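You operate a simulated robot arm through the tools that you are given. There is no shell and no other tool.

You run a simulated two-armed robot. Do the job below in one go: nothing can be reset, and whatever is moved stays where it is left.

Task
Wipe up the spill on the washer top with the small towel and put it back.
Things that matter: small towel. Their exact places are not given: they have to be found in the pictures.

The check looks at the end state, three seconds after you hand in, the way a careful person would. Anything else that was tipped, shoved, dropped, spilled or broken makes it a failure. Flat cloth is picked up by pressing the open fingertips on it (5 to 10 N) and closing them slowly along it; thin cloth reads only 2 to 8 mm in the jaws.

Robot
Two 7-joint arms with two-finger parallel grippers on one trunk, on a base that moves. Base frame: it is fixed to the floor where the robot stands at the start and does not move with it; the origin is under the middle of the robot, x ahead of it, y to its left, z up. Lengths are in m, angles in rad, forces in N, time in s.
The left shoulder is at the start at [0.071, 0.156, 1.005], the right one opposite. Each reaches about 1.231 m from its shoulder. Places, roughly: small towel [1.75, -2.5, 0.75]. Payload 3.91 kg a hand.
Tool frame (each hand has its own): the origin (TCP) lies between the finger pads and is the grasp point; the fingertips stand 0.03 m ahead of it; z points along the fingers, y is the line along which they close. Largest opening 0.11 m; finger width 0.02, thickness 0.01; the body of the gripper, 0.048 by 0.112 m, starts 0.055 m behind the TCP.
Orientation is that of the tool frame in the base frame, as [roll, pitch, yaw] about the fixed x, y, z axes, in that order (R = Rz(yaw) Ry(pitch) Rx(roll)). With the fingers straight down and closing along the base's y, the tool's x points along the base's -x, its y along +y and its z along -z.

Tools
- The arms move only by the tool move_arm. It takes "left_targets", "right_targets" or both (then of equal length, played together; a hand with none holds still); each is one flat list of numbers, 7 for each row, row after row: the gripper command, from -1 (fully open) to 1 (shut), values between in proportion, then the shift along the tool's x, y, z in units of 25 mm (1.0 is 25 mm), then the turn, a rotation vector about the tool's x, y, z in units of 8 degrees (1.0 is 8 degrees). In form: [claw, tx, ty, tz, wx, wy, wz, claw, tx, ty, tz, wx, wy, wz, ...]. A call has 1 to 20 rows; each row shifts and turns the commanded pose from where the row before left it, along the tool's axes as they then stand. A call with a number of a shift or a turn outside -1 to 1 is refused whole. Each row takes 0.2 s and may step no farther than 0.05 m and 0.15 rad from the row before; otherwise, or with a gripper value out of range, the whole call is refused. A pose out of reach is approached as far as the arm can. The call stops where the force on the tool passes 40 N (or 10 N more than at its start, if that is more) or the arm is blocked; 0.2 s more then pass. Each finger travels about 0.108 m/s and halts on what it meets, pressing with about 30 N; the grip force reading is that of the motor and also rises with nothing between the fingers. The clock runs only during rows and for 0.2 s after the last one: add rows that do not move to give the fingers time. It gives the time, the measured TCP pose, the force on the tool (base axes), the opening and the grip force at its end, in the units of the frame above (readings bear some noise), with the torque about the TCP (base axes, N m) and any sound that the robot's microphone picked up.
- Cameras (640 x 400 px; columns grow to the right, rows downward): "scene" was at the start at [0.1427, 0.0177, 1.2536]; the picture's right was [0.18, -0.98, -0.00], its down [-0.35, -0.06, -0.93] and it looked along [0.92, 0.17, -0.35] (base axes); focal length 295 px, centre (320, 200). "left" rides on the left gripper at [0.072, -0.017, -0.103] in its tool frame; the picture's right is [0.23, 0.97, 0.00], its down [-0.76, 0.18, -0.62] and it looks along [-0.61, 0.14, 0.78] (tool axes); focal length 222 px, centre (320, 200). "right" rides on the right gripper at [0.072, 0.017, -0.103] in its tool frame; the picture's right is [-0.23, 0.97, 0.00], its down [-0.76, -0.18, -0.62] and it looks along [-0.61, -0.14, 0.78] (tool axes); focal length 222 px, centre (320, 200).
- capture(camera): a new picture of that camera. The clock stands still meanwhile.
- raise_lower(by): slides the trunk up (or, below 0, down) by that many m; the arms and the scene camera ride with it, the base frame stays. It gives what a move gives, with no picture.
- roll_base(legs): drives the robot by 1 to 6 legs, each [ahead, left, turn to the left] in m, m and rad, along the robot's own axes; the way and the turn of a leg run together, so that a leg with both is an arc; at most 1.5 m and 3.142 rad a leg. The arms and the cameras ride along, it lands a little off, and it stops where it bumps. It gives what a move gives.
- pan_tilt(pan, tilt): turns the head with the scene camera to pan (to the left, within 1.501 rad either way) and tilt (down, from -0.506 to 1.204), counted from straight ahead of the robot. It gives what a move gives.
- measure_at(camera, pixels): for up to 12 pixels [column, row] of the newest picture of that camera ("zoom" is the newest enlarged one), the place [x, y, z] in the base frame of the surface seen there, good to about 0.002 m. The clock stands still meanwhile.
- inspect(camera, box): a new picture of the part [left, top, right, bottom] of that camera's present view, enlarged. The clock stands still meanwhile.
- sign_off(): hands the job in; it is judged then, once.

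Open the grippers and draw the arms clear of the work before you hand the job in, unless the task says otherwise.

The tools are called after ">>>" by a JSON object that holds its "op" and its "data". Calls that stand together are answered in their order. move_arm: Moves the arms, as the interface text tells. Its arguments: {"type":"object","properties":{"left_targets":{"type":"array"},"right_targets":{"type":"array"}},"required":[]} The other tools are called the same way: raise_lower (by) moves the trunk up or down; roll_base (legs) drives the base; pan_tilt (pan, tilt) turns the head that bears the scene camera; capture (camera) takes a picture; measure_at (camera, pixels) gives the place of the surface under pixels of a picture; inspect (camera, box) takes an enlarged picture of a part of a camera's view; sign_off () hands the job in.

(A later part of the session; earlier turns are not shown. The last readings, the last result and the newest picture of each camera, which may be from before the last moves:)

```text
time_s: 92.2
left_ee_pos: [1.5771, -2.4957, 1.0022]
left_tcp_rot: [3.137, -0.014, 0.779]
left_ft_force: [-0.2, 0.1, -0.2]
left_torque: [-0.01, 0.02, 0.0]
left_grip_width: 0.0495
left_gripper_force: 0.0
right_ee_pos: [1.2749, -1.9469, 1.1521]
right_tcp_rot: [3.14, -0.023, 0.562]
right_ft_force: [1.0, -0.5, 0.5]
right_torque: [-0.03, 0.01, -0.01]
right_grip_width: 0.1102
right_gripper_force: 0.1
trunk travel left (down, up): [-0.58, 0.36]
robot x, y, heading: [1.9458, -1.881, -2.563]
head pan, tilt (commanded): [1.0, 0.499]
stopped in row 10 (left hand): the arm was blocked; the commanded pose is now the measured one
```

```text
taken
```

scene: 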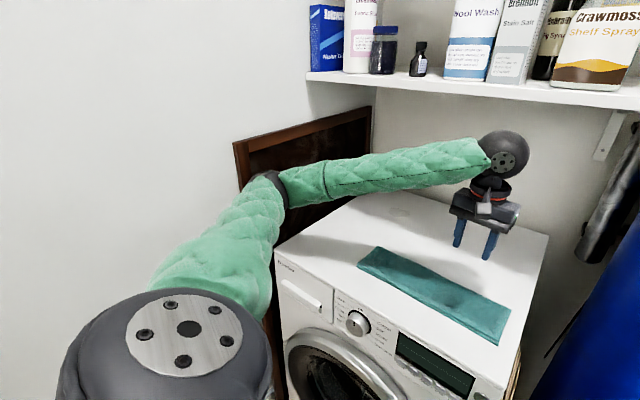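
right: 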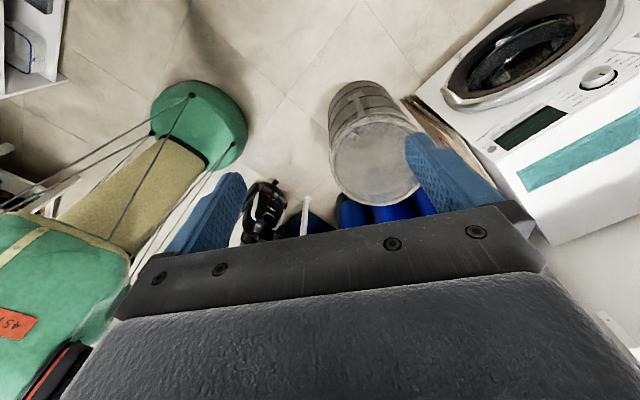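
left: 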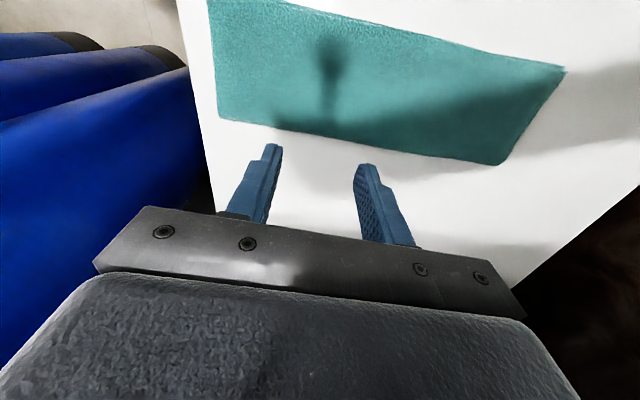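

The left arm was blocked: the elbow at (268,185) looks to be against the brown board or the wall, and the base yawed slightly. I zoom in there before doing anything else.

>>> {"op": "inspect", "data": {"camera": "scene", "box": [200, 100, 400, 260]}}

>>> {"op": "measure_at", "data": {"camera": "scene", "pixels": [[270, 180], [260, 190], [285, 195], [240, 150], [236, 165], [300, 130], [365, 108], [220, 150], [270, 250], [260, 165], [245, 220], [330, 150]]}}

```text
2.50 times, centred on (300, 180) of scene
```

zoom: 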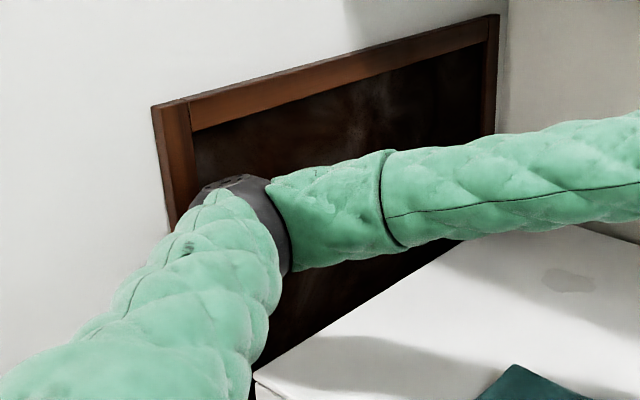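

```text
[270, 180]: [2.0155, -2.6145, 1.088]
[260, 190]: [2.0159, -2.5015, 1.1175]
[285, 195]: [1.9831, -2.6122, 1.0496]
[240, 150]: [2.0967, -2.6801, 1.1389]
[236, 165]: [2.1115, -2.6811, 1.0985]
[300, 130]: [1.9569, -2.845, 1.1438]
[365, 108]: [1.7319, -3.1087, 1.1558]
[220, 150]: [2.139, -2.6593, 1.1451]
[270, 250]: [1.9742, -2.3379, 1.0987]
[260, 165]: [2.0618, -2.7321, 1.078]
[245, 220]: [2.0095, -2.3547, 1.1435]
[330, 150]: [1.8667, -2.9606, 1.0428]
```

The elbow (1.92 along the corridor) met the frame of the fixed-looking brown board at the end wall. I back the base off by (-0.09 ahead, 0.23 to the right), away from wall and washer, and check the board.

>>> {"op": "roll_base", "data": {"legs": [[-0.0886, -0.2268, 0]]}}

>>> {"op": "capture", "data": {"camera": "scene"}}

```text
time_s: 94.0
left_ee_pos: [1.536, -2.2682, 0.9974]
left_tcp_rot: [-3.139, -0.017, 0.786]
left_ft_force: [0.0, 0.5, 0.0]
left_torque: [0.01, 0.02, -0.03]
left_grip_width: 0.0495
left_gripper_force: 0.0
right_ee_pos: [1.2313, -1.7231, 1.1554]
right_tcp_rot: [-3.137, -0.025, 0.569]
right_ft_force: [1.1, 1.1, -0.3]
right_torque: [-0.01, 0.0, 0.0]
right_grip_width: 0.11
right_gripper_force: 0.0
trunk travel left (down, up): [-0.58, 0.36]
robot x, y, heading: [1.8952, -1.6456, -2.564]
head pan, tilt (commanded): [1.0, 0.499]
```

```text
taken
```

scene: 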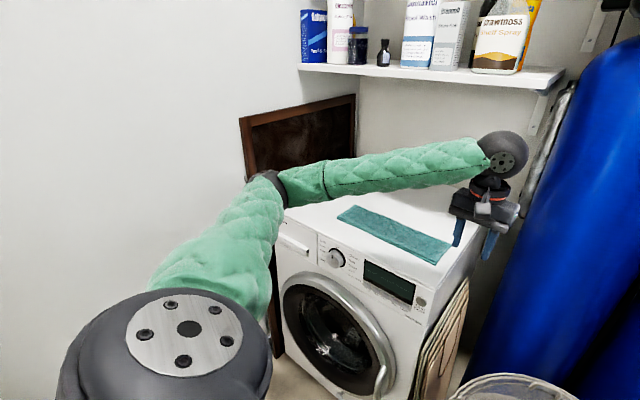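

The board is unchanged and the arm is free. I align yaw slightly and move the left hand over the towel's centre (1.643,-2.515) at z≈1.0.

>>> {"op": "move_arm", "data": {"left_targets": [0.1, 0, 0, 0, 0, 0, -0.466, 0.1, -0.461, 0.973, 0, 0, 0, 0, 0.1, -0.461, 0.973, 0, 0, 0, 0, 0.1, -0.461, 0.973, 0, 0, 0, 0, 0.1, -0.461, 0.973, 0, 0, 0, 0, 0.1, -0.461, 0.973, 0, 0, 0, 0, 0.1, -0.461, 0.973, 0, 0, 0, 0, 0.1, -0.461, 0.973, 0, 0, 0, 0, 0.1, -0.461, 0.973, 0, 0, 0, 0, 0.1, -0.461, 0.973, 0, 0, 0, 0, 0.1, -0.461, 0.973, 0, 0, 0, 0, 0.1, 0, 0, 0, 0, 0, 0]}}

>>> {"op": "capture", "data": {"camera": "scene"}}

>>> {"op": "capture", "data": {"camera": "left"}}

```text
time_s: 96.6
left_ee_pos: [1.6395, -2.5172, 0.993]
left_tcp_rot: [-3.141, -0.018, 0.85]
left_ft_force: [1.0, 0.2, 0.7]
left_torque: [-0.02, -0.02, 0.0]
left_grip_width: 0.0495
left_gripper_force: 0.0
right_ee_pos: [1.2307, -1.7241, 1.1547]
right_tcp_rot: [-3.136, -0.025, 0.569]
right_ft_force: [-0.6, -0.3, 0.9]
right_torque: [-0.02, -0.01, 0.0]
right_grip_width: 0.1098
right_gripper_force: 0.1
trunk travel left (down, up): [-0.58, 0.36]
robot x, y, heading: [1.8944, -1.6406, -2.569]
head pan, tilt (commanded): [1.0, 0.499]
```

```text
taken
```

scene: 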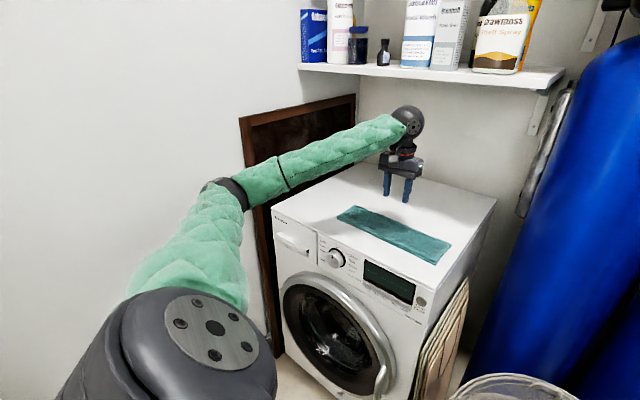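

```text
taken
```

left: 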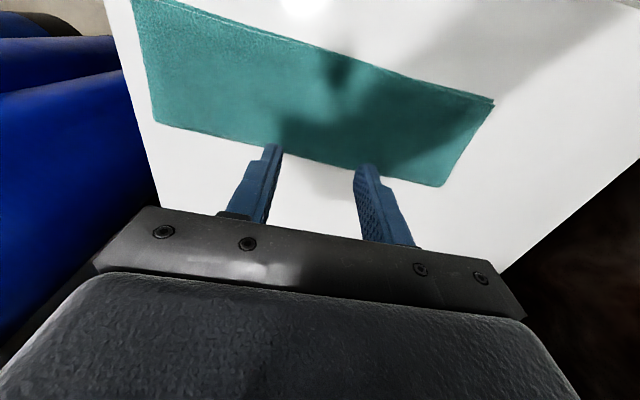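

The fingers are over the towel; by geometry the point straight below the TCP is about (320,114) in the left picture. I verify with measurements of that point and the towel's edges.

>>> {"op": "measure_at", "data": {"camera": "left", "pixels": [[320, 114], [320, 60], [320, 45], [315, 150], [490, 102], [437, 186], [153, 120], [140, 20], [345, 170], [225, 100], [420, 130], [320, 190]]}}

```text
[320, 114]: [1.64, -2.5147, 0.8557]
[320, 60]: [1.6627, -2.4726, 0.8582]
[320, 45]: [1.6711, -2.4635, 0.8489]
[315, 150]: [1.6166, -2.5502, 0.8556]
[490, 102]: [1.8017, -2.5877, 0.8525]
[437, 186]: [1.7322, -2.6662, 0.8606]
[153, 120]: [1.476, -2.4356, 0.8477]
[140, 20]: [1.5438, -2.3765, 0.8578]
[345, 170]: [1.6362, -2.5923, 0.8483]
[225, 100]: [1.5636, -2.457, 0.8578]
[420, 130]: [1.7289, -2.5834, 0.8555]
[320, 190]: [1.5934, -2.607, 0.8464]
```

The TCP is centred on the towel (surface z≈0.856). I descend to just above it and then press in small steps, watching the force.

>>> {"op": "move_arm", "data": {"left_targets": [0.1, 0, 0, 0.8, 0, 0, 0, 0.1, 0, 0, 0.8, 0, 0, 0, 0.1, 0, 0, 0.8, 0, 0, 0, 0.1, 0, 0, 0.8, 0, 0, 0, 0.1, 0, 0, 0.8, 0, 0, 0, 0.1, 0, 0, 0.1, 0, 0, 0, 0.1, 0, 0, 0.1, 0, 0, 0]}}

```text
time_s: 98.2
left_ee_pos: [1.6429, -2.5154, 0.8901]
left_tcp_rot: [-3.14, -0.017, 0.851]
left_ft_force: [-0.9, 1.1, 0.5]
left_torque: [-0.03, 0.01, 0.02]
left_grip_width: 0.0495
left_gripper_force: 0.1
right_ee_pos: [1.2315, -1.7237, 1.1541]
right_tcp_rot: [-3.136, -0.025, 0.569]
right_ft_force: [0.0, 0.2, 1.0]
right_torque: [0.04, 0.0, 0.01]
right_grip_width: 0.1099
right_gripper_force: 0.0
trunk travel left (down, up): [-0.58, 0.36]
robot x, y, heading: [1.8901, -1.6436, -2.562]
head pan, tilt (commanded): [1.0, 0.499]
```

No contact yet with tips at z≈0.860. I press down in 2.5 mm steps.

>>> {"op": "move_arm", "data": {"left_targets": [0.1, 0, 0, 0.1, 0, 0, 0, 0.1, 0, 0, 0.1, 0, 0, 0, 0.1, 0, 0, 0.05, 0, 0, 0, 0.1, 0, 0, 0, 0, 0, 0]}}

```text
time_s: 99.2
left_ee_pos: [1.6441, -2.5124, 0.8846]
left_tcp_rot: [3.141, -0.016, 0.852]
left_ft_force: [-0.4, -4.7, 18.1]
left_torque: [-0.19, 0.07, 0.02]
left_grip_width: 0.0491
left_gripper_force: 0.0
right_ee_pos: [1.2312, -1.7219, 1.1566]
right_tcp_rot: [-3.137, -0.024, 0.569]
right_ft_force: [-0.4, -0.6, 0.1]
right_torque: [0.0, -0.02, -0.03]
right_grip_width: 0.1099
right_gripper_force: 0.1
trunk travel left (down, up): [-0.58, 0.36]
robot x, y, heading: [1.9012, -1.6433, -2.56]
head pan, tilt (commanded): [1.0, 0.499]
```

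The force is 18 N, a bit too high; I ease up by about 1.5 mm.

>>> {"op": "move_arm", "data": {"left_targets": [0.1, 0, 0, -0.06, 0, 0, 0, 0.1, 0, 0, 0, 0, 0, 0]}}

```text
time_s: 99.8
left_ee_pos: [1.6436, -2.514, 0.885]
left_tcp_rot: [3.141, -0.018, 0.85]
left_ft_force: [1.7, -2.1, 14.2]
left_torque: [-0.1, -0.05, 0.0]
left_grip_width: 0.0489
left_gripper_force: 0.1
right_ee_pos: [1.231, -1.7239, 1.1542]
right_tcp_rot: [-3.136, -0.025, 0.569]
right_ft_force: [-0.7, -0.3, 0.7]
right_torque: [-0.02, 0.03, 0.01]
right_grip_width: 0.11
right_gripper_force: 0.0
trunk travel left (down, up): [-0.58, 0.36]
robot x, y, heading: [1.8972, -1.6431, -2.564]
head pan, tilt (commanded): [1.0, 0.499]
```

Still 14 N; I ease up about 2 mm more to reach the 5–10 N range.

>>> {"op": "move_arm", "data": {"left_targets": [0.1, 0, 0, -0.08, 0, 0, 0, 0.1, 0, 0, 0, 0, 0, 0]}}

```text
time_s: 100.4
left_ee_pos: [1.6426, -2.5132, 0.8867]
left_tcp_rot: [-3.141, -0.016, 0.849]
left_ft_force: [1.3, 0.0, 5.4]
left_torque: [0.03, -0.06, -0.02]
left_grip_width: 0.0491
left_gripper_force: 0.1
right_ee_pos: [1.2311, -1.7236, 1.1542]
right_tcp_rot: [-3.136, -0.025, 0.568]
right_ft_force: [-0.1, 0.5, 0.8]
right_torque: [-0.02, 0.0, -0.01]
right_grip_width: 0.1098
right_gripper_force: 0.0
trunk travel left (down, up): [-0.58, 0.36]
robot x, y, heading: [1.9012, -1.6435, -2.565]
head pan, tilt (commanded): [1.0, 0.499]
```

Force is 5.4 N. I add under 1 mm and close the fingers slowly along the cloth.

>>> {"op": "move_arm", "data": {"left_targets": [0.1, 0, 0, 0.03, 0, 0, 0, 0.2, 0, 0, 0, 0, 0, 0, 0.28, 0, 0, 0, 0, 0, 0, 0.36, 0, 0, 0, 0, 0, 0, 0.44, 0, 0, 0, 0, 0, 0, 0.52, 0, 0, 0, 0, 0, 0, 0.6, 0, 0, 0, 0, 0, 0, 0.68, 0, 0, 0, 0, 0, 0, 0.76, 0, 0, 0, 0, 0, 0, 0.84, 0, 0, 0, 0, 0, 0, 0.92, 0, 0, 0, 0, 0, 0, 1.0, 0, 0, 0, 0, 0, 0, 1.0, 0, 0, 0, 0, 0, 0, 1.0, 0, 0, 0, 0, 0, 0, 1.0, 0, 0, 0, 0, 0, 0]}}

>>> {"op": "capture", "data": {"camera": "left"}}

>>> {"op": "capture", "data": {"camera": "scene"}}

```text
time_s: 103.6
left_ee_pos: [1.6448, -2.5138, 0.8857]
left_tcp_rot: [-3.139, -0.017, 0.849]
left_ft_force: [0.0, 0.5, 5.3]
left_torque: [0.01, 0.0, -0.04]
left_grip_width: 0.0087
left_gripper_force: 30.3
right_ee_pos: [1.2311, -1.723, 1.1538]
right_tcp_rot: [-3.137, -0.023, 0.568]
right_ft_force: [0.1, 0.5, 0.2]
right_torque: [0.01, -0.01, 0.01]
right_grip_width: 0.11
right_gripper_force: 0.1
trunk travel left (down, up): [-0.58, 0.36]
robot x, y, heading: [1.8972, -1.6439, -2.56]
head pan, tilt (commanded): [1.0, 0.499]
```

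```text
taken
```

left: 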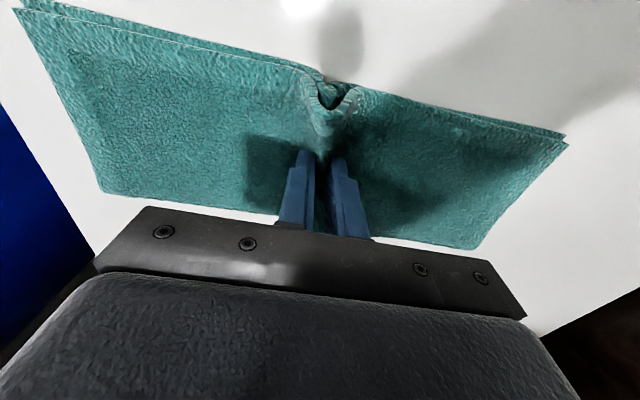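

```text
taken
```

scene: 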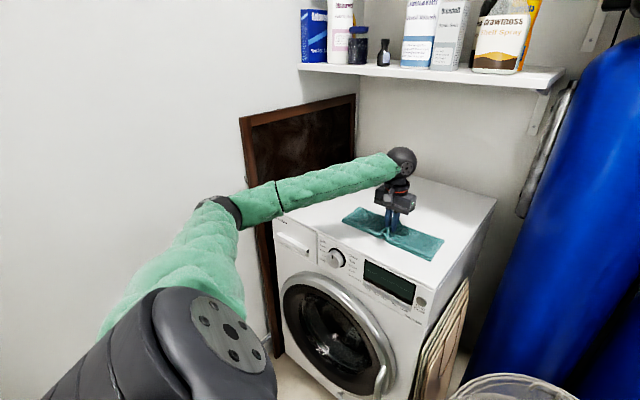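

The towel is pinched (8.7 mm in the jaws, a clear fold at (330,95)). I lift 4 cm and check that it comes along.

>>> {"op": "move_arm", "data": {"left_targets": [1, 0, 0, -0.4, 0, 0, 0, 1, 0, 0, -0.4, 0, 0, 0, 1, 0, 0, -0.4, 0, 0, 0, 1, 0, 0, -0.4, 0, 0, 0, 1, 0, 0, 0, 0, 0, 0]}}

>>> {"op": "capture", "data": {"camera": "scene"}}

>>> {"op": "capture", "data": {"camera": "left"}}

```text
time_s: 104.8
left_ee_pos: [1.6453, -2.5137, 0.9281]
left_tcp_rot: [-3.14, -0.017, 0.85]
left_ft_force: [-0.1, -0.4, -0.3]
left_torque: [-0.02, -0.03, -0.05]
left_grip_width: 0.0085
left_gripper_force: 30.1
right_ee_pos: [1.2315, -1.7242, 1.1549]
right_tcp_rot: [-3.136, -0.026, 0.568]
right_ft_force: [-0.2, -0.2, -1.2]
right_torque: [0.03, -0.01, -0.02]
right_grip_width: 0.1098
right_gripper_force: 0.1
trunk travel left (down, up): [-0.58, 0.36]
robot x, y, heading: [1.8965, -1.6448, -2.564]
head pan, tilt (commanded): [1.0, 0.499]
```

```text
taken
```

scene: 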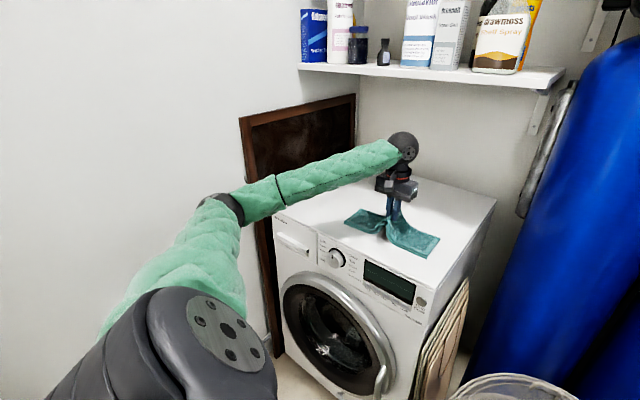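

```text
taken
```

left: 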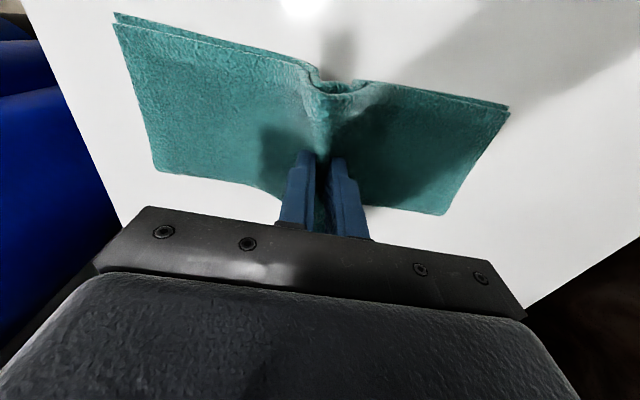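

The towel's centre rises with the hand. Before driving closer I measure the shelf's lower front edge and bracket for hand clearance.

>>> {"op": "measure_at", "data": {"camera": "scene", "pixels": [[330, 68], [330, 74], [400, 75], [400, 80], [480, 84], [480, 90], [555, 75], [540, 110], [403, 137], [415, 150], [215, 200], [240, 205]]}}

```text
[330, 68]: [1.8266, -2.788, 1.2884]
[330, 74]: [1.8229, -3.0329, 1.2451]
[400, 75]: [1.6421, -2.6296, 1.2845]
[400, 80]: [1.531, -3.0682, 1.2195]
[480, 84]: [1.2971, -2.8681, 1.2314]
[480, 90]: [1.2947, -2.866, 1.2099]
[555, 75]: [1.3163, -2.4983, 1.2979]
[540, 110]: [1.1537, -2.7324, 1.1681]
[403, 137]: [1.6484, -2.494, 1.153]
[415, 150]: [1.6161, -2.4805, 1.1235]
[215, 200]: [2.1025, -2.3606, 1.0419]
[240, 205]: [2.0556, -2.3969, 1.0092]
```

The shelf's underside is about 1.27 and the wrist top about 1.19, so the hand fits below. I first straighten the arm toward the spill (so the elbow draws in from the wall), carrying the towel.

>>> {"op": "move_arm", "data": {"left_targets": [1, -0.843, 0.539, -0.1, 0, 0, 0, 1, -0.843, 0.539, -0.1, 0, 0, 0, 1, -0.843, 0.539, -0.1, 0, 0, 0, 1, -0.843, 0.539, -0.1, 0, 0, 0, 1, -0.843, 0.539, -0.1, 0, 0, 0, 1, -0.843, 0.539, -0.1, 0, 0, 0, 1, -0.843, 0.539, -0.1, 0, 0, 0, 1, 0, 0, 0, 0, 0, 0]}}

>>> {"op": "capture", "data": {"camera": "scene"}}

```text
time_s: 106.6
left_ee_pos: [1.6184, -2.6872, 0.9421]
left_tcp_rot: [-3.139, -0.017, 0.85]
left_ft_force: [-0.3, -0.1, -0.3]
left_torque: [-0.04, 0.01, -0.01]
left_grip_width: 0.0084
left_gripper_force: 30.4
right_ee_pos: [1.2306, -1.7242, 1.1542]
right_tcp_rot: [-3.137, -0.025, 0.568]
right_ft_force: [-0.5, -0.2, 0.6]
right_torque: [0.02, -0.04, -0.04]
right_grip_width: 0.11
right_gripper_force: 0.0
trunk travel left (down, up): [-0.58, 0.36]
robot x, y, heading: [1.8958, -1.6425, -2.563]
head pan, tilt (commanded): [1.0, 0.499]
```

```text
taken
```

scene: 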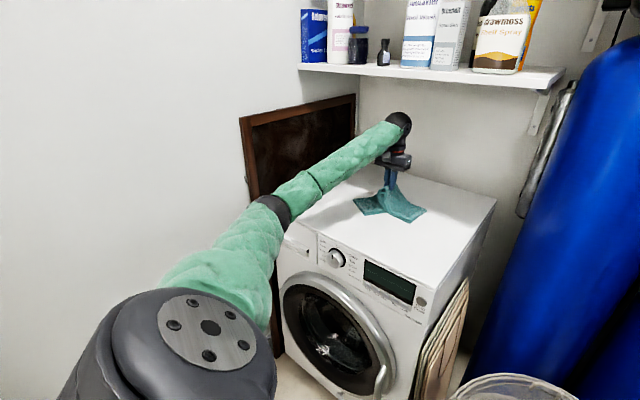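

The arm is straighter with the elbow drawn in, towel in hand. I shift the base by 0.05 ahead and 0.14 left toward the spill.

>>> {"op": "roll_base", "data": {"legs": [[0.0505, 0.1412, 0]]}}

>>> {"op": "capture", "data": {"camera": "scene"}}

>>> {"op": "capture", "data": {"camera": "left"}}

```text
time_s: 108.0
left_ee_pos: [1.6562, -2.8333, 0.9396]
left_tcp_rot: [-3.138, -0.02, 0.855]
left_ft_force: [-0.2, -0.2, 0.3]
left_torque: [0.06, -0.01, -0.06]
left_grip_width: 0.0085
left_gripper_force: 29.9
right_ee_pos: [1.2643, -1.8712, 1.155]
right_tcp_rot: [-3.135, -0.027, 0.573]
right_ft_force: [-0.2, -0.2, -1.0]
right_torque: [0.04, 0.04, 0.02]
right_grip_width: 0.1099
right_gripper_force: 0.1
trunk travel left (down, up): [-0.58, 0.36]
robot x, y, heading: [1.9254, -1.7882, -2.564]
head pan, tilt (commanded): [1.0, 0.499]
```

```text
taken
```

scene: 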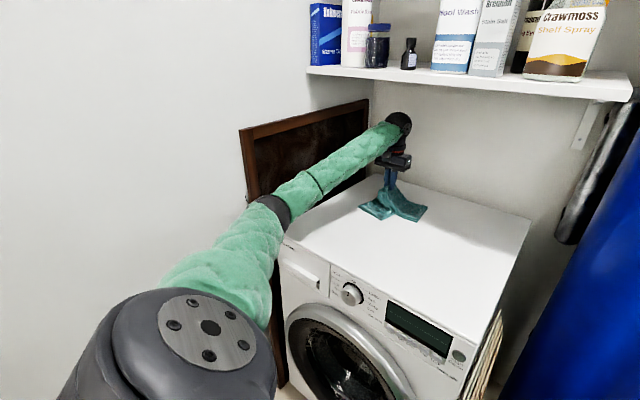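

```text
taken
```

left: 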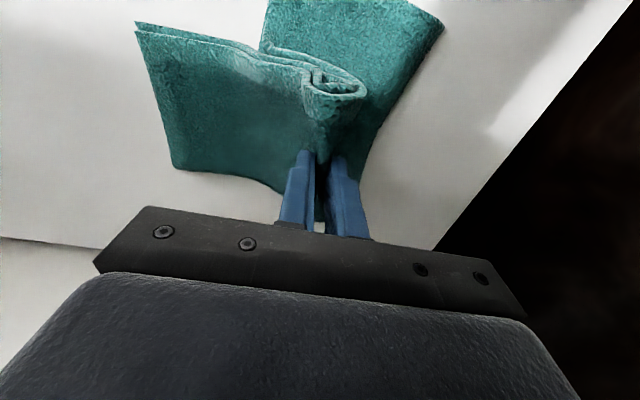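

The towel hangs just short of the spill (TCP (1.656,-2.833)). I move over the spill centre (1.628,-2.870) and lower toward contact.

>>> {"op": "move_arm", "data": {"left_targets": [1, -0.93, 0.07, 0, 0, 0, 0, 1, -0.93, 0.07, 0, 0, 0, 0, 1, 0, 0, 0.6, 0, 0, 0, 1, 0, 0, 0.6, 0, 0, 0, 1, 0, 0, 0.3, 0, 0, 0, 1, 0, 0, 0, 0, 0, 0]}}

>>> {"op": "capture", "data": {"camera": "left"}}

```text
time_s: 109.4
left_ee_pos: [1.6286, -2.8693, 0.9049]
left_tcp_rot: [-3.139, -0.016, 0.854]
left_ft_force: [0.6, -0.8, 2.2]
left_torque: [-0.02, -0.01, 0.0]
left_grip_width: 0.0083
left_gripper_force: 30.1
right_ee_pos: [1.2643, -1.8695, 1.1543]
right_tcp_rot: [-3.136, -0.026, 0.571]
right_ft_force: [0.0, 0.4, 0.3]
right_torque: [0.0, 0.0, -0.02]
right_grip_width: 0.1101
right_gripper_force: 0.1
trunk travel left (down, up): [-0.58, 0.36]
robot x, y, heading: [1.9274, -1.7887, -2.56]
head pan, tilt (commanded): [1.0, 0.499]
```

```text
taken
```

left: 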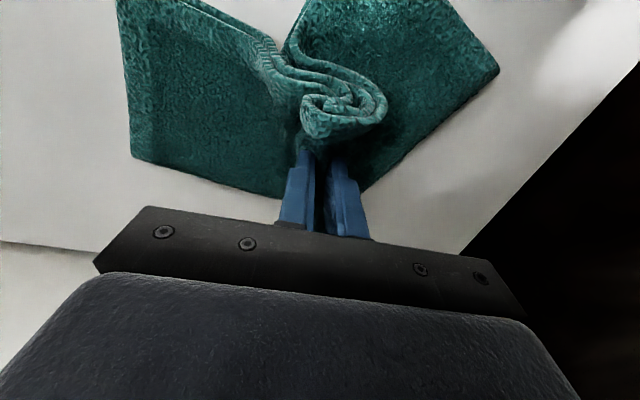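

Light contact (2 N), the towel is lying over the spill area. I press a little further down to about 6–8 N.

>>> {"op": "move_arm", "data": {"left_targets": [1, 0, 0, 0.15, 0, 0, 0, 1, 0, 0, 0.15, 0, 0, 0, 1, 0, 0, 0, 0, 0, 0]}}

```text
time_s: 110.2
left_ee_pos: [1.6289, -2.8683, 0.897]
left_tcp_rot: [-3.14, -0.018, 0.855]
left_ft_force: [-1.2, -2.3, 9.7]
left_torque: [-0.05, -0.02, -0.03]
left_grip_width: 0.0086
left_gripper_force: 30.0
right_ee_pos: [1.2627, -1.87, 1.1538]
right_tcp_rot: [-3.136, -0.023, 0.573]
right_ft_force: [-0.2, 0.4, 0.8]
right_torque: [0.0, -0.02, 0.02]
right_grip_width: 0.1096
right_gripper_force: 0.1
trunk travel left (down, up): [-0.58, 0.36]
robot x, y, heading: [1.9273, -1.7878, -2.562]
head pan, tilt (commanded): [1.0, 0.499]
```

Pressing at 9.7 N. I now wipe in strokes of about ±4 cm along and ±2 cm across the spill.

>>> {"op": "move_arm", "data": {"left_targets": [1, 0, 0.8, 0, 0, 0, 0, 1, 0, 0.8, 0, 0, 0, 0, 1, 0, -0.8, 0, 0, 0, 0, 1, 0, -0.8, 0, 0, 0, 0, 1, 0, -0.8, 0, 0, 0, 0, 1, 0, -0.8, 0, 0, 0, 0, 1, 0.8, 0, 0, 0, 0, 0, 1, 0, 0.8, 0, 0, 0, 0, 1, 0, 0.8, 0, 0, 0, 0, 1, 0, 0.8, 0, 0, 0, 0, 1, 0, 0.8, 0, 0, 0, 0, 1, -0.8, 0, 0, 0, 0, 0, 1, -0.8, 0, 0, 0, 0, 0, 1, 0, -0.8, 0, 0, 0, 0, 1, 0, -0.8, 0, 0, 0, 0, 1, 0, -0.8, 0, 0, 0, 0, 1, 0, -0.8, 0, 0, 0, 0, 1, 0.8, 0, 0, 0, 0, 0, 1, 0, 0.8, 0, 0, 0, 0, 1, 0, 0.8, 0, 0, 0, 0]}}

>>> {"op": "capture", "data": {"camera": "left"}}

>>> {"op": "inspect", "data": {"camera": "scene", "box": [280, 100, 540, 290]}}

```text
time_s: 114.4
left_ee_pos: [1.629, -2.8683, 0.8946]
left_tcp_rot: [-3.14, -0.017, 0.856]
left_ft_force: [-1.4, 0.8, 3.0]
left_torque: [0.01, -0.03, -0.03]
left_grip_width: 0.0086
left_gripper_force: 30.0
right_ee_pos: [1.265, -1.8696, 1.1529]
right_tcp_rot: [-3.134, -0.023, 0.573]
right_ft_force: [0.1, 0.6, -0.5]
right_torque: [0.03, 0.0, 0.04]
right_grip_width: 0.11
right_gripper_force: 0.1
trunk travel left (down, up): [-0.58, 0.36]
robot x, y, heading: [1.9275, -1.7874, -2.558]
head pan, tilt (commanded): [1.0, 0.499]
```

```text
taken
```

left: 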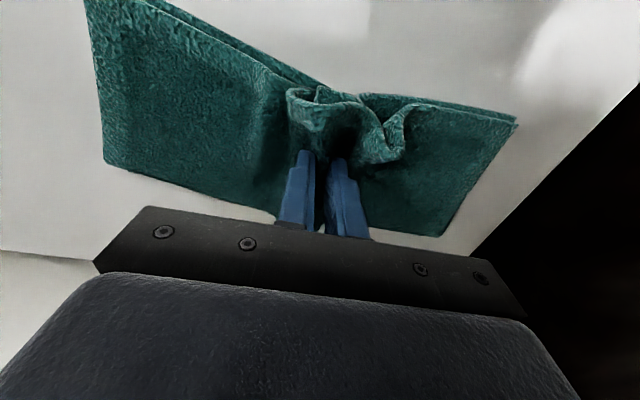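

```text
2.11 times, centred on (410, 195) of scene
```

zoom: 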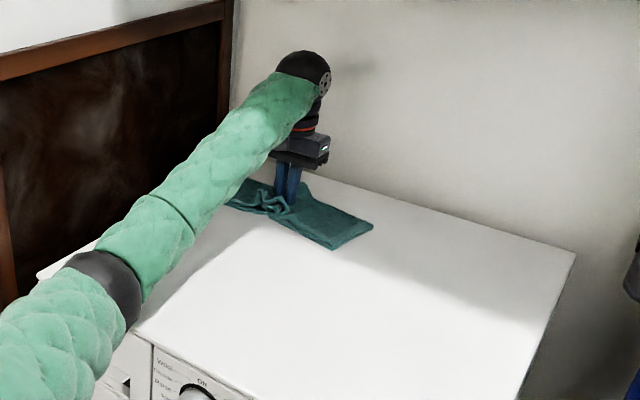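

The towel is spread over the spill. I do one more pass with slightly more pressure, strokes across (toward/away from me) and along, then lift to look.

>>> {"op": "move_arm", "data": {"left_targets": [1, 0, 0, 0.15, 0, 0, 0, 1, 0.8, 0, 0, 0, 0, 0, 1, 0.8, 0, 0, 0, 0, 0, 1, -0.8, 0, 0, 0, 0, 0, 1, -0.8, 0, 0, 0, 0, 0, 1, -0.8, 0, 0, 0, 0, 0, 1, -0.8, 0, 0, 0, 0, 0, 1, 0, 0.8, 0, 0, 0, 0, 1, 0.8, 0, 0, 0, 0, 0, 1, 0.8, 0, 0, 0, 0, 0, 1, 0.8, 0, 0, 0, 0, 0, 1, 0, -0.8, 0, 0, 0, 0, 1, 0, -0.8, 0, 0, 0, 0, 1, -0.8, 0, 0, 0, 0, 0, 1, -0.8, 0, 0, 0, 0, 0, 1, 0, 0.8, 0, 0, 0, 0, 1, 0.8, 0, 0, 0, 0, 0, 1, 0, 0, 0, 0, 0, 0]}}

```text
time_s: 118.2
left_ee_pos: [1.6282, -2.8664, 0.8923]
left_tcp_rot: [3.14, -0.017, 0.856]
left_ft_force: [-0.6, -0.1, 1.3]
left_torque: [0.0, -0.01, -0.02]
left_grip_width: 0.0083
left_gripper_force: 29.7
right_ee_pos: [1.2641, -1.8695, 1.1547]
right_tcp_rot: [-3.136, -0.025, 0.574]
right_ft_force: [0.5, -0.1, -0.1]
right_torque: [-0.02, 0.02, 0.02]
right_grip_width: 0.11
right_gripper_force: 0.0
trunk travel left (down, up): [-0.58, 0.36]
robot x, y, heading: [1.9312, -1.7857, -2.558]
head pan, tilt (commanded): [1.0, 0.499]
```

Force is light now at 1.3 N. I lift 5 cm and draw the towel aside toward the right-front to inspect the spot.

>>> {"op": "move_arm", "data": {"left_targets": [1, 0, 0, -0.7, 0, 0, 0, 1, 0, 0, -0.7, 0, 0, 0, 1, 0, 0, -0.7, 0, 0, 0, 1, 0.6, -0.8, 0, 0, 0, 0, 1, 0.6, -0.8, 0, 0, 0, 0, 1, 0.6, -0.8, 0, 0, 0, 0, 1, 0.6, -0.8, 0, 0, 0, 0, 1, 0.6, -0.8, 0, 0, 0, 0, 1, 0, 0, 0, 0, 0, 0]}}

>>> {"op": "inspect", "data": {"camera": "scene", "box": [280, 100, 540, 290]}}

>>> {"op": "capture", "data": {"camera": "left"}}

```text
time_s: 120.2
left_ee_pos: [1.602, -2.7452, 0.9468]
left_tcp_rot: [-3.139, -0.019, 0.856]
left_ft_force: [0.1, -0.3, -1.2]
left_torque: [-0.02, -0.04, -0.03]
left_grip_width: 0.0082
left_gripper_force: 29.4
right_ee_pos: [1.2651, -1.871, 1.1552]
right_tcp_rot: [-3.136, -0.027, 0.572]
right_ft_force: [-0.2, -0.2, -0.3]
right_torque: [-0.01, 0.03, 0.03]
right_grip_width: 0.1098
right_gripper_force: 0.0
trunk travel left (down, up): [-0.58, 0.36]
robot x, y, heading: [1.9278, -1.7878, -2.558]
head pan, tilt (commanded): [1.0, 0.499]
```

```text
2.11 times, centred on (410, 195) of scene
```

zoom: 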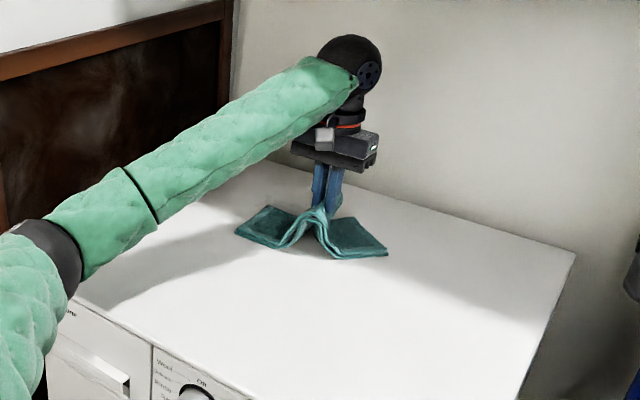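

```text
taken
```

left: 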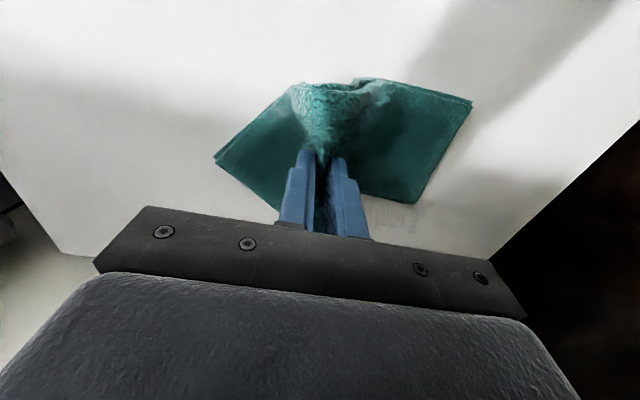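

In the left picture a faint streak remains near (395,212), which is where the spill was. I zoom in there.

>>> {"op": "inspect", "data": {"camera": "left", "box": [340, 170, 480, 260]}}

>>> {"op": "inspect", "data": {"camera": "scene", "box": [370, 160, 450, 210]}}

```text
4.44 times, centred on (410, 215) of left
```

zoom: 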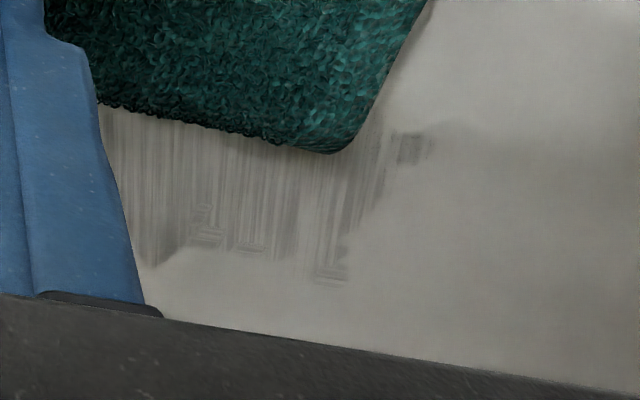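

```text
8.00 times, centred on (410, 185) of scene
```

zoom: 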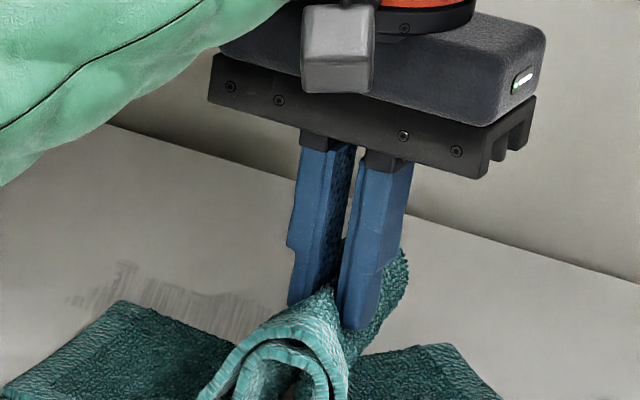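

A thin streaky film is left over a larger area. I measure its extent in the enlarged scene picture.

>>> {"op": "measure_at", "data": {"camera": "zoom", "pixels": [[70, 303], [125, 265], [150, 300], [205, 295], [250, 300], [205, 325], [100, 310], [270, 290]]}}

>>> {"op": "measure_at", "data": {"camera": "left", "pixels": [[365, 200], [375, 228], [390, 222], [412, 232], [425, 210], [430, 202], [400, 205], [440, 195]]}}

```text
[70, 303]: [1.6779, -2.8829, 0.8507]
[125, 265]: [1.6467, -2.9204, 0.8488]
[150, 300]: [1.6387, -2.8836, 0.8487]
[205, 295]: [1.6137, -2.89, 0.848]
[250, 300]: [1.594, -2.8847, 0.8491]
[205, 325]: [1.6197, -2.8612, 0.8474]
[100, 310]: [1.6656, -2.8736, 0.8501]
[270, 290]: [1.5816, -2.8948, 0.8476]
```

```text
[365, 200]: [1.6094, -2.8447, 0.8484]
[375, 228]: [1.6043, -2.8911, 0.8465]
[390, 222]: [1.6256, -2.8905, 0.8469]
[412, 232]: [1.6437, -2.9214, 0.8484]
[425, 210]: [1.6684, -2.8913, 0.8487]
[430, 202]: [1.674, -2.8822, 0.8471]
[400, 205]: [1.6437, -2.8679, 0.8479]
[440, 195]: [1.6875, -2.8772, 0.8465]
```

The film spans x 1.58–1.68, y -2.845 to -2.92. I go back over it and press again more firmly.

>>> {"op": "move_arm", "data": {"left_targets": [1, -0.688, 0.892, 0, 0, 0, 0, 1, -0.688, 0.892, 0, 0, 0, 0, 1, -0.688, 0.892, 0, 0, 0, 0, 1, -0.688, 0.892, 0, 0, 0, 0, 1, -0.688, 0.892, 0, 0, 0, 0, 1, 0, 0, 0.8, 0, 0, 0, 1, 0, 0, 0.8, 0, 0, 0, 1, 0, 0, 0.3, 0, 0, 0, 1, 0, 0, 0.2, 0, 0, 0, 1, 0, 0, 0, 0, 0, 0]}}

```text
time_s: 122.4
left_ee_pos: [1.629, -2.8817, 0.8961]
left_tcp_rot: [3.142, -0.012, 0.856]
left_ft_force: [-3.0, -7.3, 27.5]
left_torque: [-0.03, 0.22, 0.0]
left_grip_width: 0.0083
left_gripper_force: 29.9
right_ee_pos: [1.265, -1.8681, 1.1556]
right_tcp_rot: [-3.136, -0.025, 0.572]
right_ft_force: [0.5, 0.0, 0.4]
right_torque: [0.02, 0.02, 0.02]
right_grip_width: 0.11
right_gripper_force: 0.1
trunk travel left (down, up): [-0.58, 0.36]
robot x, y, heading: [1.929, -1.79, -2.555]
head pan, tilt (commanded): [1.0, 0.499]
```

27 N is more than needed; I ease up 2.5 mm and run a raster of strokes over the whole film.

>>> {"op": "move_arm", "data": {"left_targets": [1, 0, 0, -0.1, 0, 0, 0, 1, 0, 0.8, 0, 0, 0, 0, 1, 0, 0.8, 0, 0, 0, 0, 1, 0, -0.8, 0, 0, 0, 0, 1, 0, -0.8, 0, 0, 0, 0, 1, 0, -0.8, 0, 0, 0, 0, 1, 0, -0.8, 0, 0, 0, 0, 1, -0.8, 0, 0, 0, 0, 0, 1, 0, 0.8, 0, 0, 0, 0, 1, 0, 0.8, 0, 0, 0, 0, 1, 0, 0.8, 0, 0, 0, 0, 1, 0, 0.8, 0, 0, 0, 0, 1, 0, 0, 0, 0, 0, 0]}}

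```text
time_s: 125.2
left_ee_pos: [1.6457, -2.9262, 0.8963]
left_tcp_rot: [-3.141, -0.016, 0.856]
left_ft_force: [-4.6, 4.3, 23.9]
left_torque: [0.28, 0.25, -0.04]
left_grip_width: 0.0082
left_gripper_force: 29.6
right_ee_pos: [1.2646, -1.8672, 1.1542]
right_tcp_rot: [-3.138, -0.025, 0.573]
right_ft_force: [0.9, 0.6, 0.5]
right_torque: [-0.03, 0.02, 0.0]
right_grip_width: 0.11
right_gripper_force: 0.2
trunk travel left (down, up): [-0.58, 0.36]
robot x, y, heading: [1.9285, -1.7867, -2.556]
head pan, tilt (commanded): [1.0, 0.499]
```

Pressure holds (24 N). I continue the raster back across the film and nearer rows.

>>> {"op": "move_arm", "data": {"left_targets": [1, 0.8, 0, 0, 0, 0, 0, 1, 0, -0.8, 0, 0, 0, 0, 1, 0, -0.8, 0, 0, 0, 0, 1, 0, -0.8, 0, 0, 0, 0, 1, 0, -0.8, 0, 0, 0, 0, 1, 0.8, 0, 0, 0, 0, 0, 1, 0, 0.8, 0, 0, 0, 0, 1, 0, 0.8, 0, 0, 0, 0, 1, 0, 0.8, 0, 0, 0, 0, 1, 0, 0.8, 0, 0, 0, 0, 1, 0.8, 0, 0, 0, 0, 0, 1, 0, -0.8, 0, 0, 0, 0, 1, 0, -0.8, 0, 0, 0, 0, 1, 0, -0.8, 0, 0, 0, 0, 1, 0, -0.8, 0, 0, 0, 0, 1, -0.8, 0, 0, 0, 0, 0, 1, -0.8, 0, 0, 0, 0, 0, 1, 0, 0.8, 0, 0, 0, 0, 1, 0, 0.8, 0, 0, 0, 0, 1, 0, 0, 0, 0, 0, 0]}}

>>> {"op": "capture", "data": {"camera": "left"}}

```text
time_s: 129.4
left_ee_pos: [1.6308, -2.8848, 0.8964]
left_tcp_rot: [3.141, -0.014, 0.852]
left_ft_force: [-4.5, 4.1, 19.6]
left_torque: [0.24, 0.24, -0.03]
left_grip_width: 0.0085
left_gripper_force: 29.6
right_ee_pos: [1.2645, -1.8672, 1.1547]
right_tcp_rot: [-3.138, -0.025, 0.572]
right_ft_force: [0.3, -0.3, 0.3]
right_torque: [-0.02, 0.0, 0.0]
right_grip_width: 0.1099
right_gripper_force: 0.0
trunk travel left (down, up): [-0.58, 0.36]
robot x, y, heading: [1.9269, -1.7892, -2.558]
head pan, tilt (commanded): [1.0, 0.499]
```

```text
taken
```

left: 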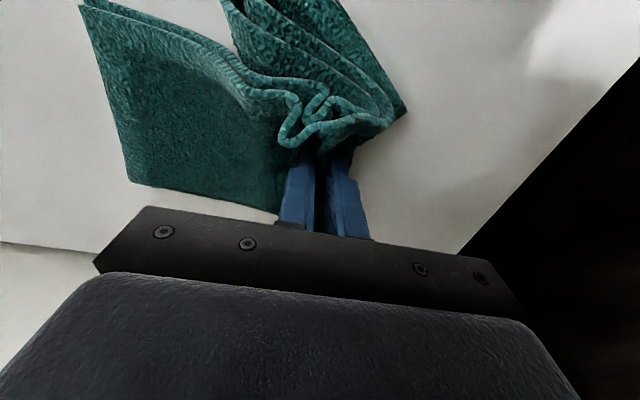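

The visible surface beside the towel at (450,150) looks clean. I lift and draw aside again to check the spot.

>>> {"op": "move_arm", "data": {"left_targets": [1, 0, 0, -0.7, 0, 0, 0, 1, 0, 0, -0.7, 0, 0, 0, 1, 0, 0, -0.7, 0, 0, 0, 1, 0.7, -0.8, 0, 0, 0, 0, 1, 0.7, -0.8, 0, 0, 0, 0, 1, 0.7, -0.8, 0, 0, 0, 0, 1, 0.7, -0.8, 0, 0, 0, 0, 1, 0.7, -0.8, 0, 0, 0, 0, 1, 0.7, -0.8, 0, 0, 0, 0, 1, 0, 0, 0, 0, 0, 0]}}

>>> {"op": "inspect", "data": {"camera": "scene", "box": [340, 140, 480, 230]}}

>>> {"op": "capture", "data": {"camera": "left"}}

```text
time_s: 131.6
left_ee_pos: [1.6067, -2.7286, 0.9465]
left_tcp_rot: [-3.139, -0.019, 0.855]
left_ft_force: [0.8, 0.0, -0.1]
left_torque: [0.0, -0.04, -0.02]
left_grip_width: 0.0083
left_gripper_force: 30.1
right_ee_pos: [1.2655, -1.8713, 1.1544]
right_tcp_rot: [-3.136, -0.026, 0.571]
right_ft_force: [-0.3, -0.1, 0.8]
right_torque: [-0.02, -0.01, -0.03]
right_grip_width: 0.11
right_gripper_force: 0.2
trunk travel left (down, up): [-0.58, 0.36]
robot x, y, heading: [1.927, -1.7873, -2.559]
head pan, tilt (commanded): [1.0, 0.499]
```

```text
4.44 times, centred on (410, 185) of scene
```

zoom: 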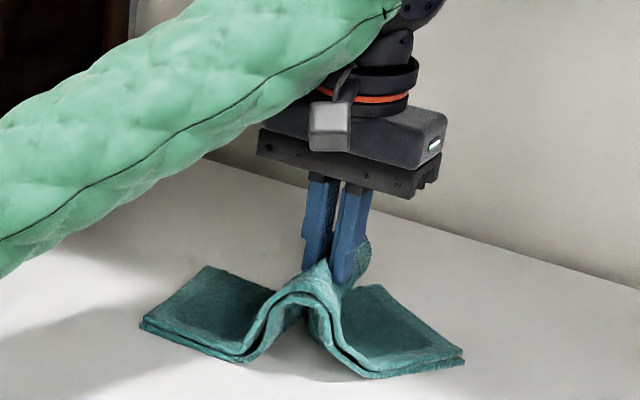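

```text
taken
```

left: 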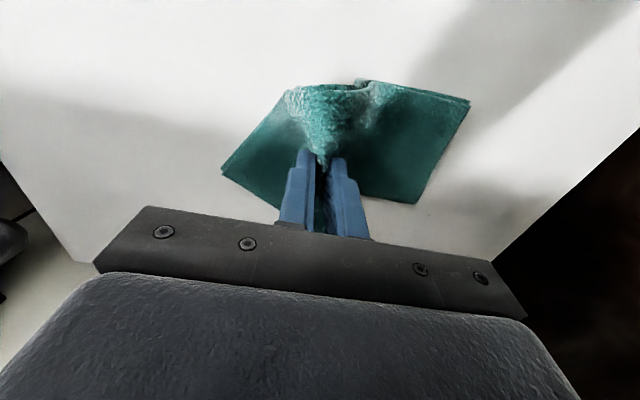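

The towel drapes symmetrically again. I zoom in on the former spill spot in both cameras.

>>> {"op": "inspect", "data": {"camera": "left", "box": [340, 180, 500, 260]}}

>>> {"op": "inspect", "data": {"camera": "scene", "box": [360, 165, 420, 205]}}

```text
4.00 times, centred on (420, 220) of left
```

zoom: 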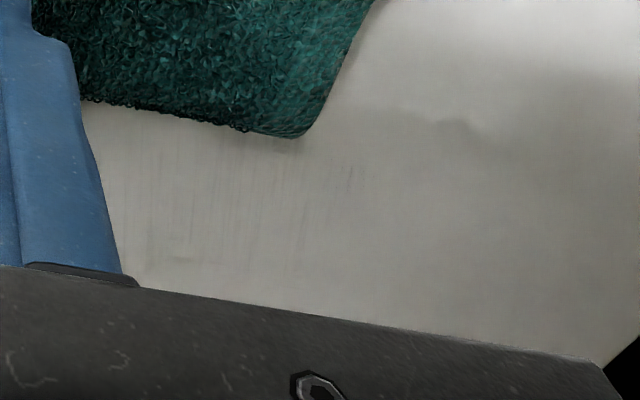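

```text
10.00 times, centred on (390, 185) of scene
```

zoom: 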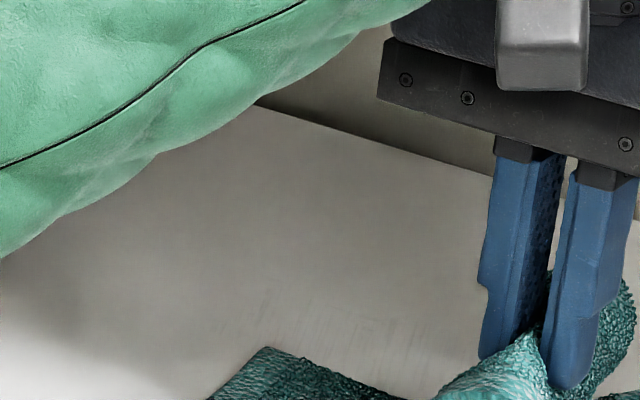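

Nearly gone, but very faint streaks remain (zoom (345,175)). I do another firm pass over the whole area.

>>> {"op": "move_arm", "data": {"left_targets": [1, -0.7, 0.8, 0, 0, 0, 0, 1, -0.7, 0.8, 0, 0, 0, 0, 1, -0.7, 0.8, 0, 0, 0, 0, 1, -0.7, 0.8, 0, 0, 0, 0, 1, -0.7, 0.8, 0, 0, 0, 0, 1, -0.7, 0.8, 0, 0, 0, 0, 1, 0, 0, 0.8, 0, 0, 0, 1, 0, 0, 0.8, 0, 0, 0, 1, 0, 0, 0.3, 0, 0, 0, 1, 0, 0, 0.1, 0, 0, 0, 1, 0, 0, 0, 0, 0, 0]}}

```text
time_s: 134.0
left_ee_pos: [1.6307, -2.8859, 0.8983]
left_tcp_rot: [-3.141, -0.016, 0.855]
left_ft_force: [1.5, -1.3, 14.7]
left_torque: [-0.03, 0.07, -0.03]
left_grip_width: 0.0083
left_gripper_force: 29.9
right_ee_pos: [1.2658, -1.8687, 1.1548]
right_tcp_rot: [-3.137, -0.025, 0.572]
right_ft_force: [0.0, -0.2, -1.4]
right_torque: [0.0, 0.02, 0.01]
right_grip_width: 0.1102
right_gripper_force: 0.1
trunk travel left (down, up): [-0.58, 0.36]
robot x, y, heading: [1.9308, -1.7887, -2.557]
head pan, tilt (commanded): [1.0, 0.499]
```

Pressing at about 15 N. I run a full raster: strokes along in rows from the back to the front of the patch.

>>> {"op": "move_arm", "data": {"left_targets": [1, -0.6, 0.9, 0.04, 0, 0, 0, 1, -0.6, 0.9, 0.04, 0, 0, 0, 1, 0, -0.9, 0, 0, 0, 0, 1, 0, -0.9, 0, 0, 0, 0, 1, 0, -0.9, 0, 0, 0, 0, 1, 0, -0.9, 0, 0, 0, 0, 1, 0.6, 0, 0, 0, 0, 0, 1, 0, 0.9, 0.03, 0, 0, 0, 1, 0, 0.9, 0, 0, 0, 0, 1, 0, 0.9, 0, 0, 0, 0, 1, 0, 0.9, 0, 0, 0, 0, 1, 0.6, 0, 0, 0, 0, 0, 1, 0, -0.9, 0.03, 0, 0, 0, 1, 0, -0.9, 0, 0, 0, 0, 1, 0, -0.9, 0, 0, 0, 0, 1, 0, -0.9, 0, 0, 0, 0, 1, 0, 0, 0, 0, 0, 0]}}

>>> {"op": "move_arm", "data": {"left_targets": [1, 0.6, 0, 0, 0, 0, 0, 1, 0, 0.9, 0, 0, 0, 0, 1, 0, 0.9, 0, 0, 0, 0, 1, 0, 0.9, 0, 0, 0, 0, 1, 0, 0.9, 0, 0, 0, 0, 1, 0.6, 0, 0, 0, 0, 0, 1, 0, -0.9, 0, 0, 0, 0, 1, 0, -0.9, 0, 0, 0, 0, 1, 0, -0.9, 0, 0, 0, 0, 1, 0, -0.9, 0, 0, 0, 0, 1, -0.6, 0.9, 0, 0, 0, 0, 1, -0.6, 0.9, 0, 0, 0, 0, 1, 0, 0, 0, 0, 0, 0]}}

```text
time_s: 137.6
left_ee_pos: [1.6107, -2.8555, 0.9079]
left_tcp_rot: [3.137, -0.006, 0.864]
left_ft_force: [0.8, 0.1, 0.5]
left_torque: [0.02, -0.04, -0.07]
left_grip_width: 0.0084
left_gripper_force: 30.8
right_ee_pos: [1.2723, -1.8628, 1.1601]
right_tcp_rot: [-3.139, -0.016, 0.574]
right_ft_force: [0.4, -0.2, -0.5]
right_torque: [-0.02, 0.02, -0.01]
right_grip_width: 0.1101
right_gripper_force: 0.0
trunk travel left (down, up): [-0.58, 0.36]
robot x, y, heading: [1.9321, -1.7871, -2.557]
head pan, tilt (commanded): [1.0, 0.499]
```

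```text
time_s: 138.4
left_ee_pos: [1.633, -2.8694, 0.8971]
left_tcp_rot: [-3.14, -0.011, 0.854]
left_ft_force: [3.9, -2.1, 18.4]
left_torque: [-0.01, -0.12, -0.05]
left_grip_width: 0.0084
left_gripper_force: 30.2
right_ee_pos: [1.2641, -1.8678, 1.1534]
right_tcp_rot: [-3.137, -0.025, 0.573]
right_ft_force: [-0.5, -0.2, -0.5]
right_torque: [0.03, -0.01, 0.01]
right_grip_width: 0.1099
right_gripper_force: 0.0
trunk travel left (down, up): [-0.58, 0.36]
robot x, y, heading: [1.927, -1.7914, -2.564]
head pan, tilt (commanded): [1.0, 0.499]
stopped in row 3 (left hand): the force on the tool passed its limit at 43 N (the readings are from after the stop); the commanded pose is now the measured one
```

The second pass stopped at 43 N (towel bunching under the fingertips). I look at the towel before going on.

>>> {"op": "capture", "data": {"camera": "left"}}

>>> {"op": "inspect", "data": {"camera": "scene", "box": [300, 100, 500, 230]}}

```text
taken
```

left: 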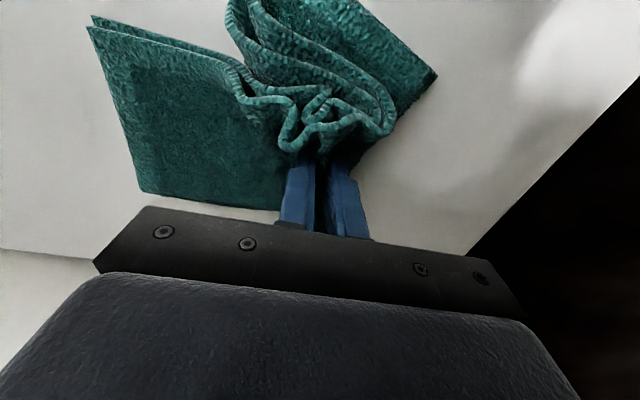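

```text
3.08 times, centred on (400, 165) of scene
```

zoom: 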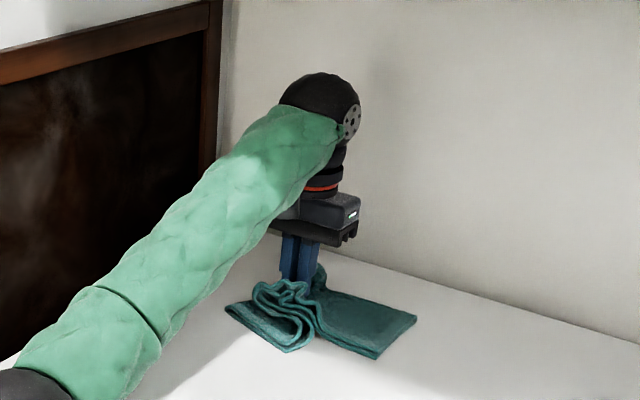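

The left half is bunched but still held. I lift and draw aside to look at the spot once more.

>>> {"op": "move_arm", "data": {"left_targets": [1, 0, 0, -0.7, 0, 0, 0, 1, 0, 0, -0.7, 0, 0, 0, 1, 0, 0, -0.7, 0, 0, 0, 1, 0.7, -0.8, 0, 0, 0, 0, 1, 0.7, -0.8, 0, 0, 0, 0, 1, 0.7, -0.8, 0, 0, 0, 0, 1, 0.7, -0.8, 0, 0, 0, 0, 1, 0.7, -0.8, 0, 0, 0, 0, 1, 0.7, -0.8, 0, 0, 0, 0, 1, 0, 0, 0, 0, 0, 0]}}

>>> {"op": "inspect", "data": {"camera": "left", "box": [340, 170, 520, 270]}}

>>> {"op": "inspect", "data": {"camera": "scene", "box": [340, 150, 440, 215]}}

```text
time_s: 140.6
left_ee_pos: [1.6073, -2.7093, 0.9488]
left_tcp_rot: [-3.139, -0.014, 0.851]
left_ft_force: [-0.4, 0.1, -1.8]
left_torque: [0.04, -0.01, -0.01]
left_grip_width: 0.0084
left_gripper_force: 29.9
right_ee_pos: [1.2643, -1.8686, 1.1541]
right_tcp_rot: [-3.135, -0.028, 0.573]
right_ft_force: [0.1, 0.5, 0.9]
right_torque: [-0.01, 0.01, 0.0]
right_grip_width: 0.11
right_gripper_force: 0.1
trunk travel left (down, up): [-0.58, 0.36]
robot x, y, heading: [1.9311, -1.7871, -2.562]
head pan, tilt (commanded): [1.0, 0.499]
```

```text
3.56 times, centred on (430, 220) of left
```

zoom: 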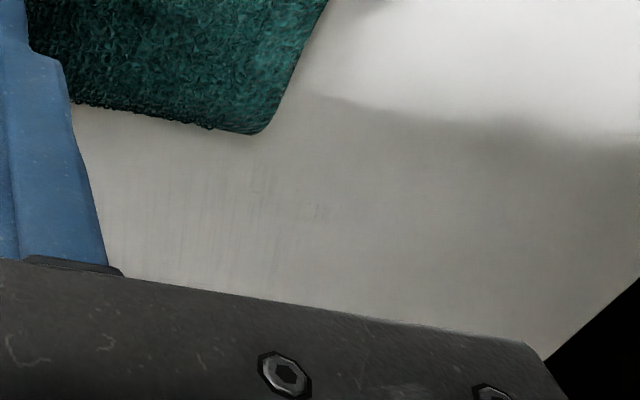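

```text
6.15 times, centred on (390, 182) of scene
```

zoom: 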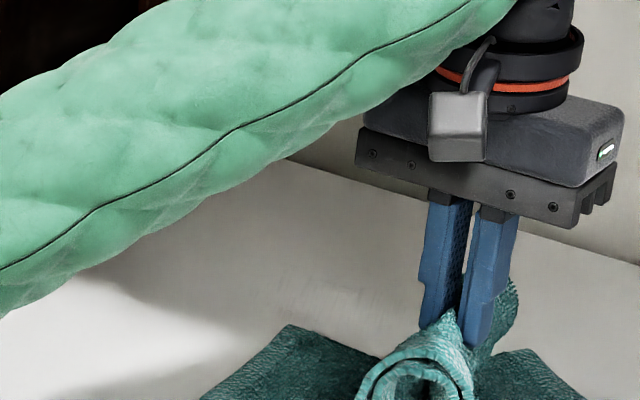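

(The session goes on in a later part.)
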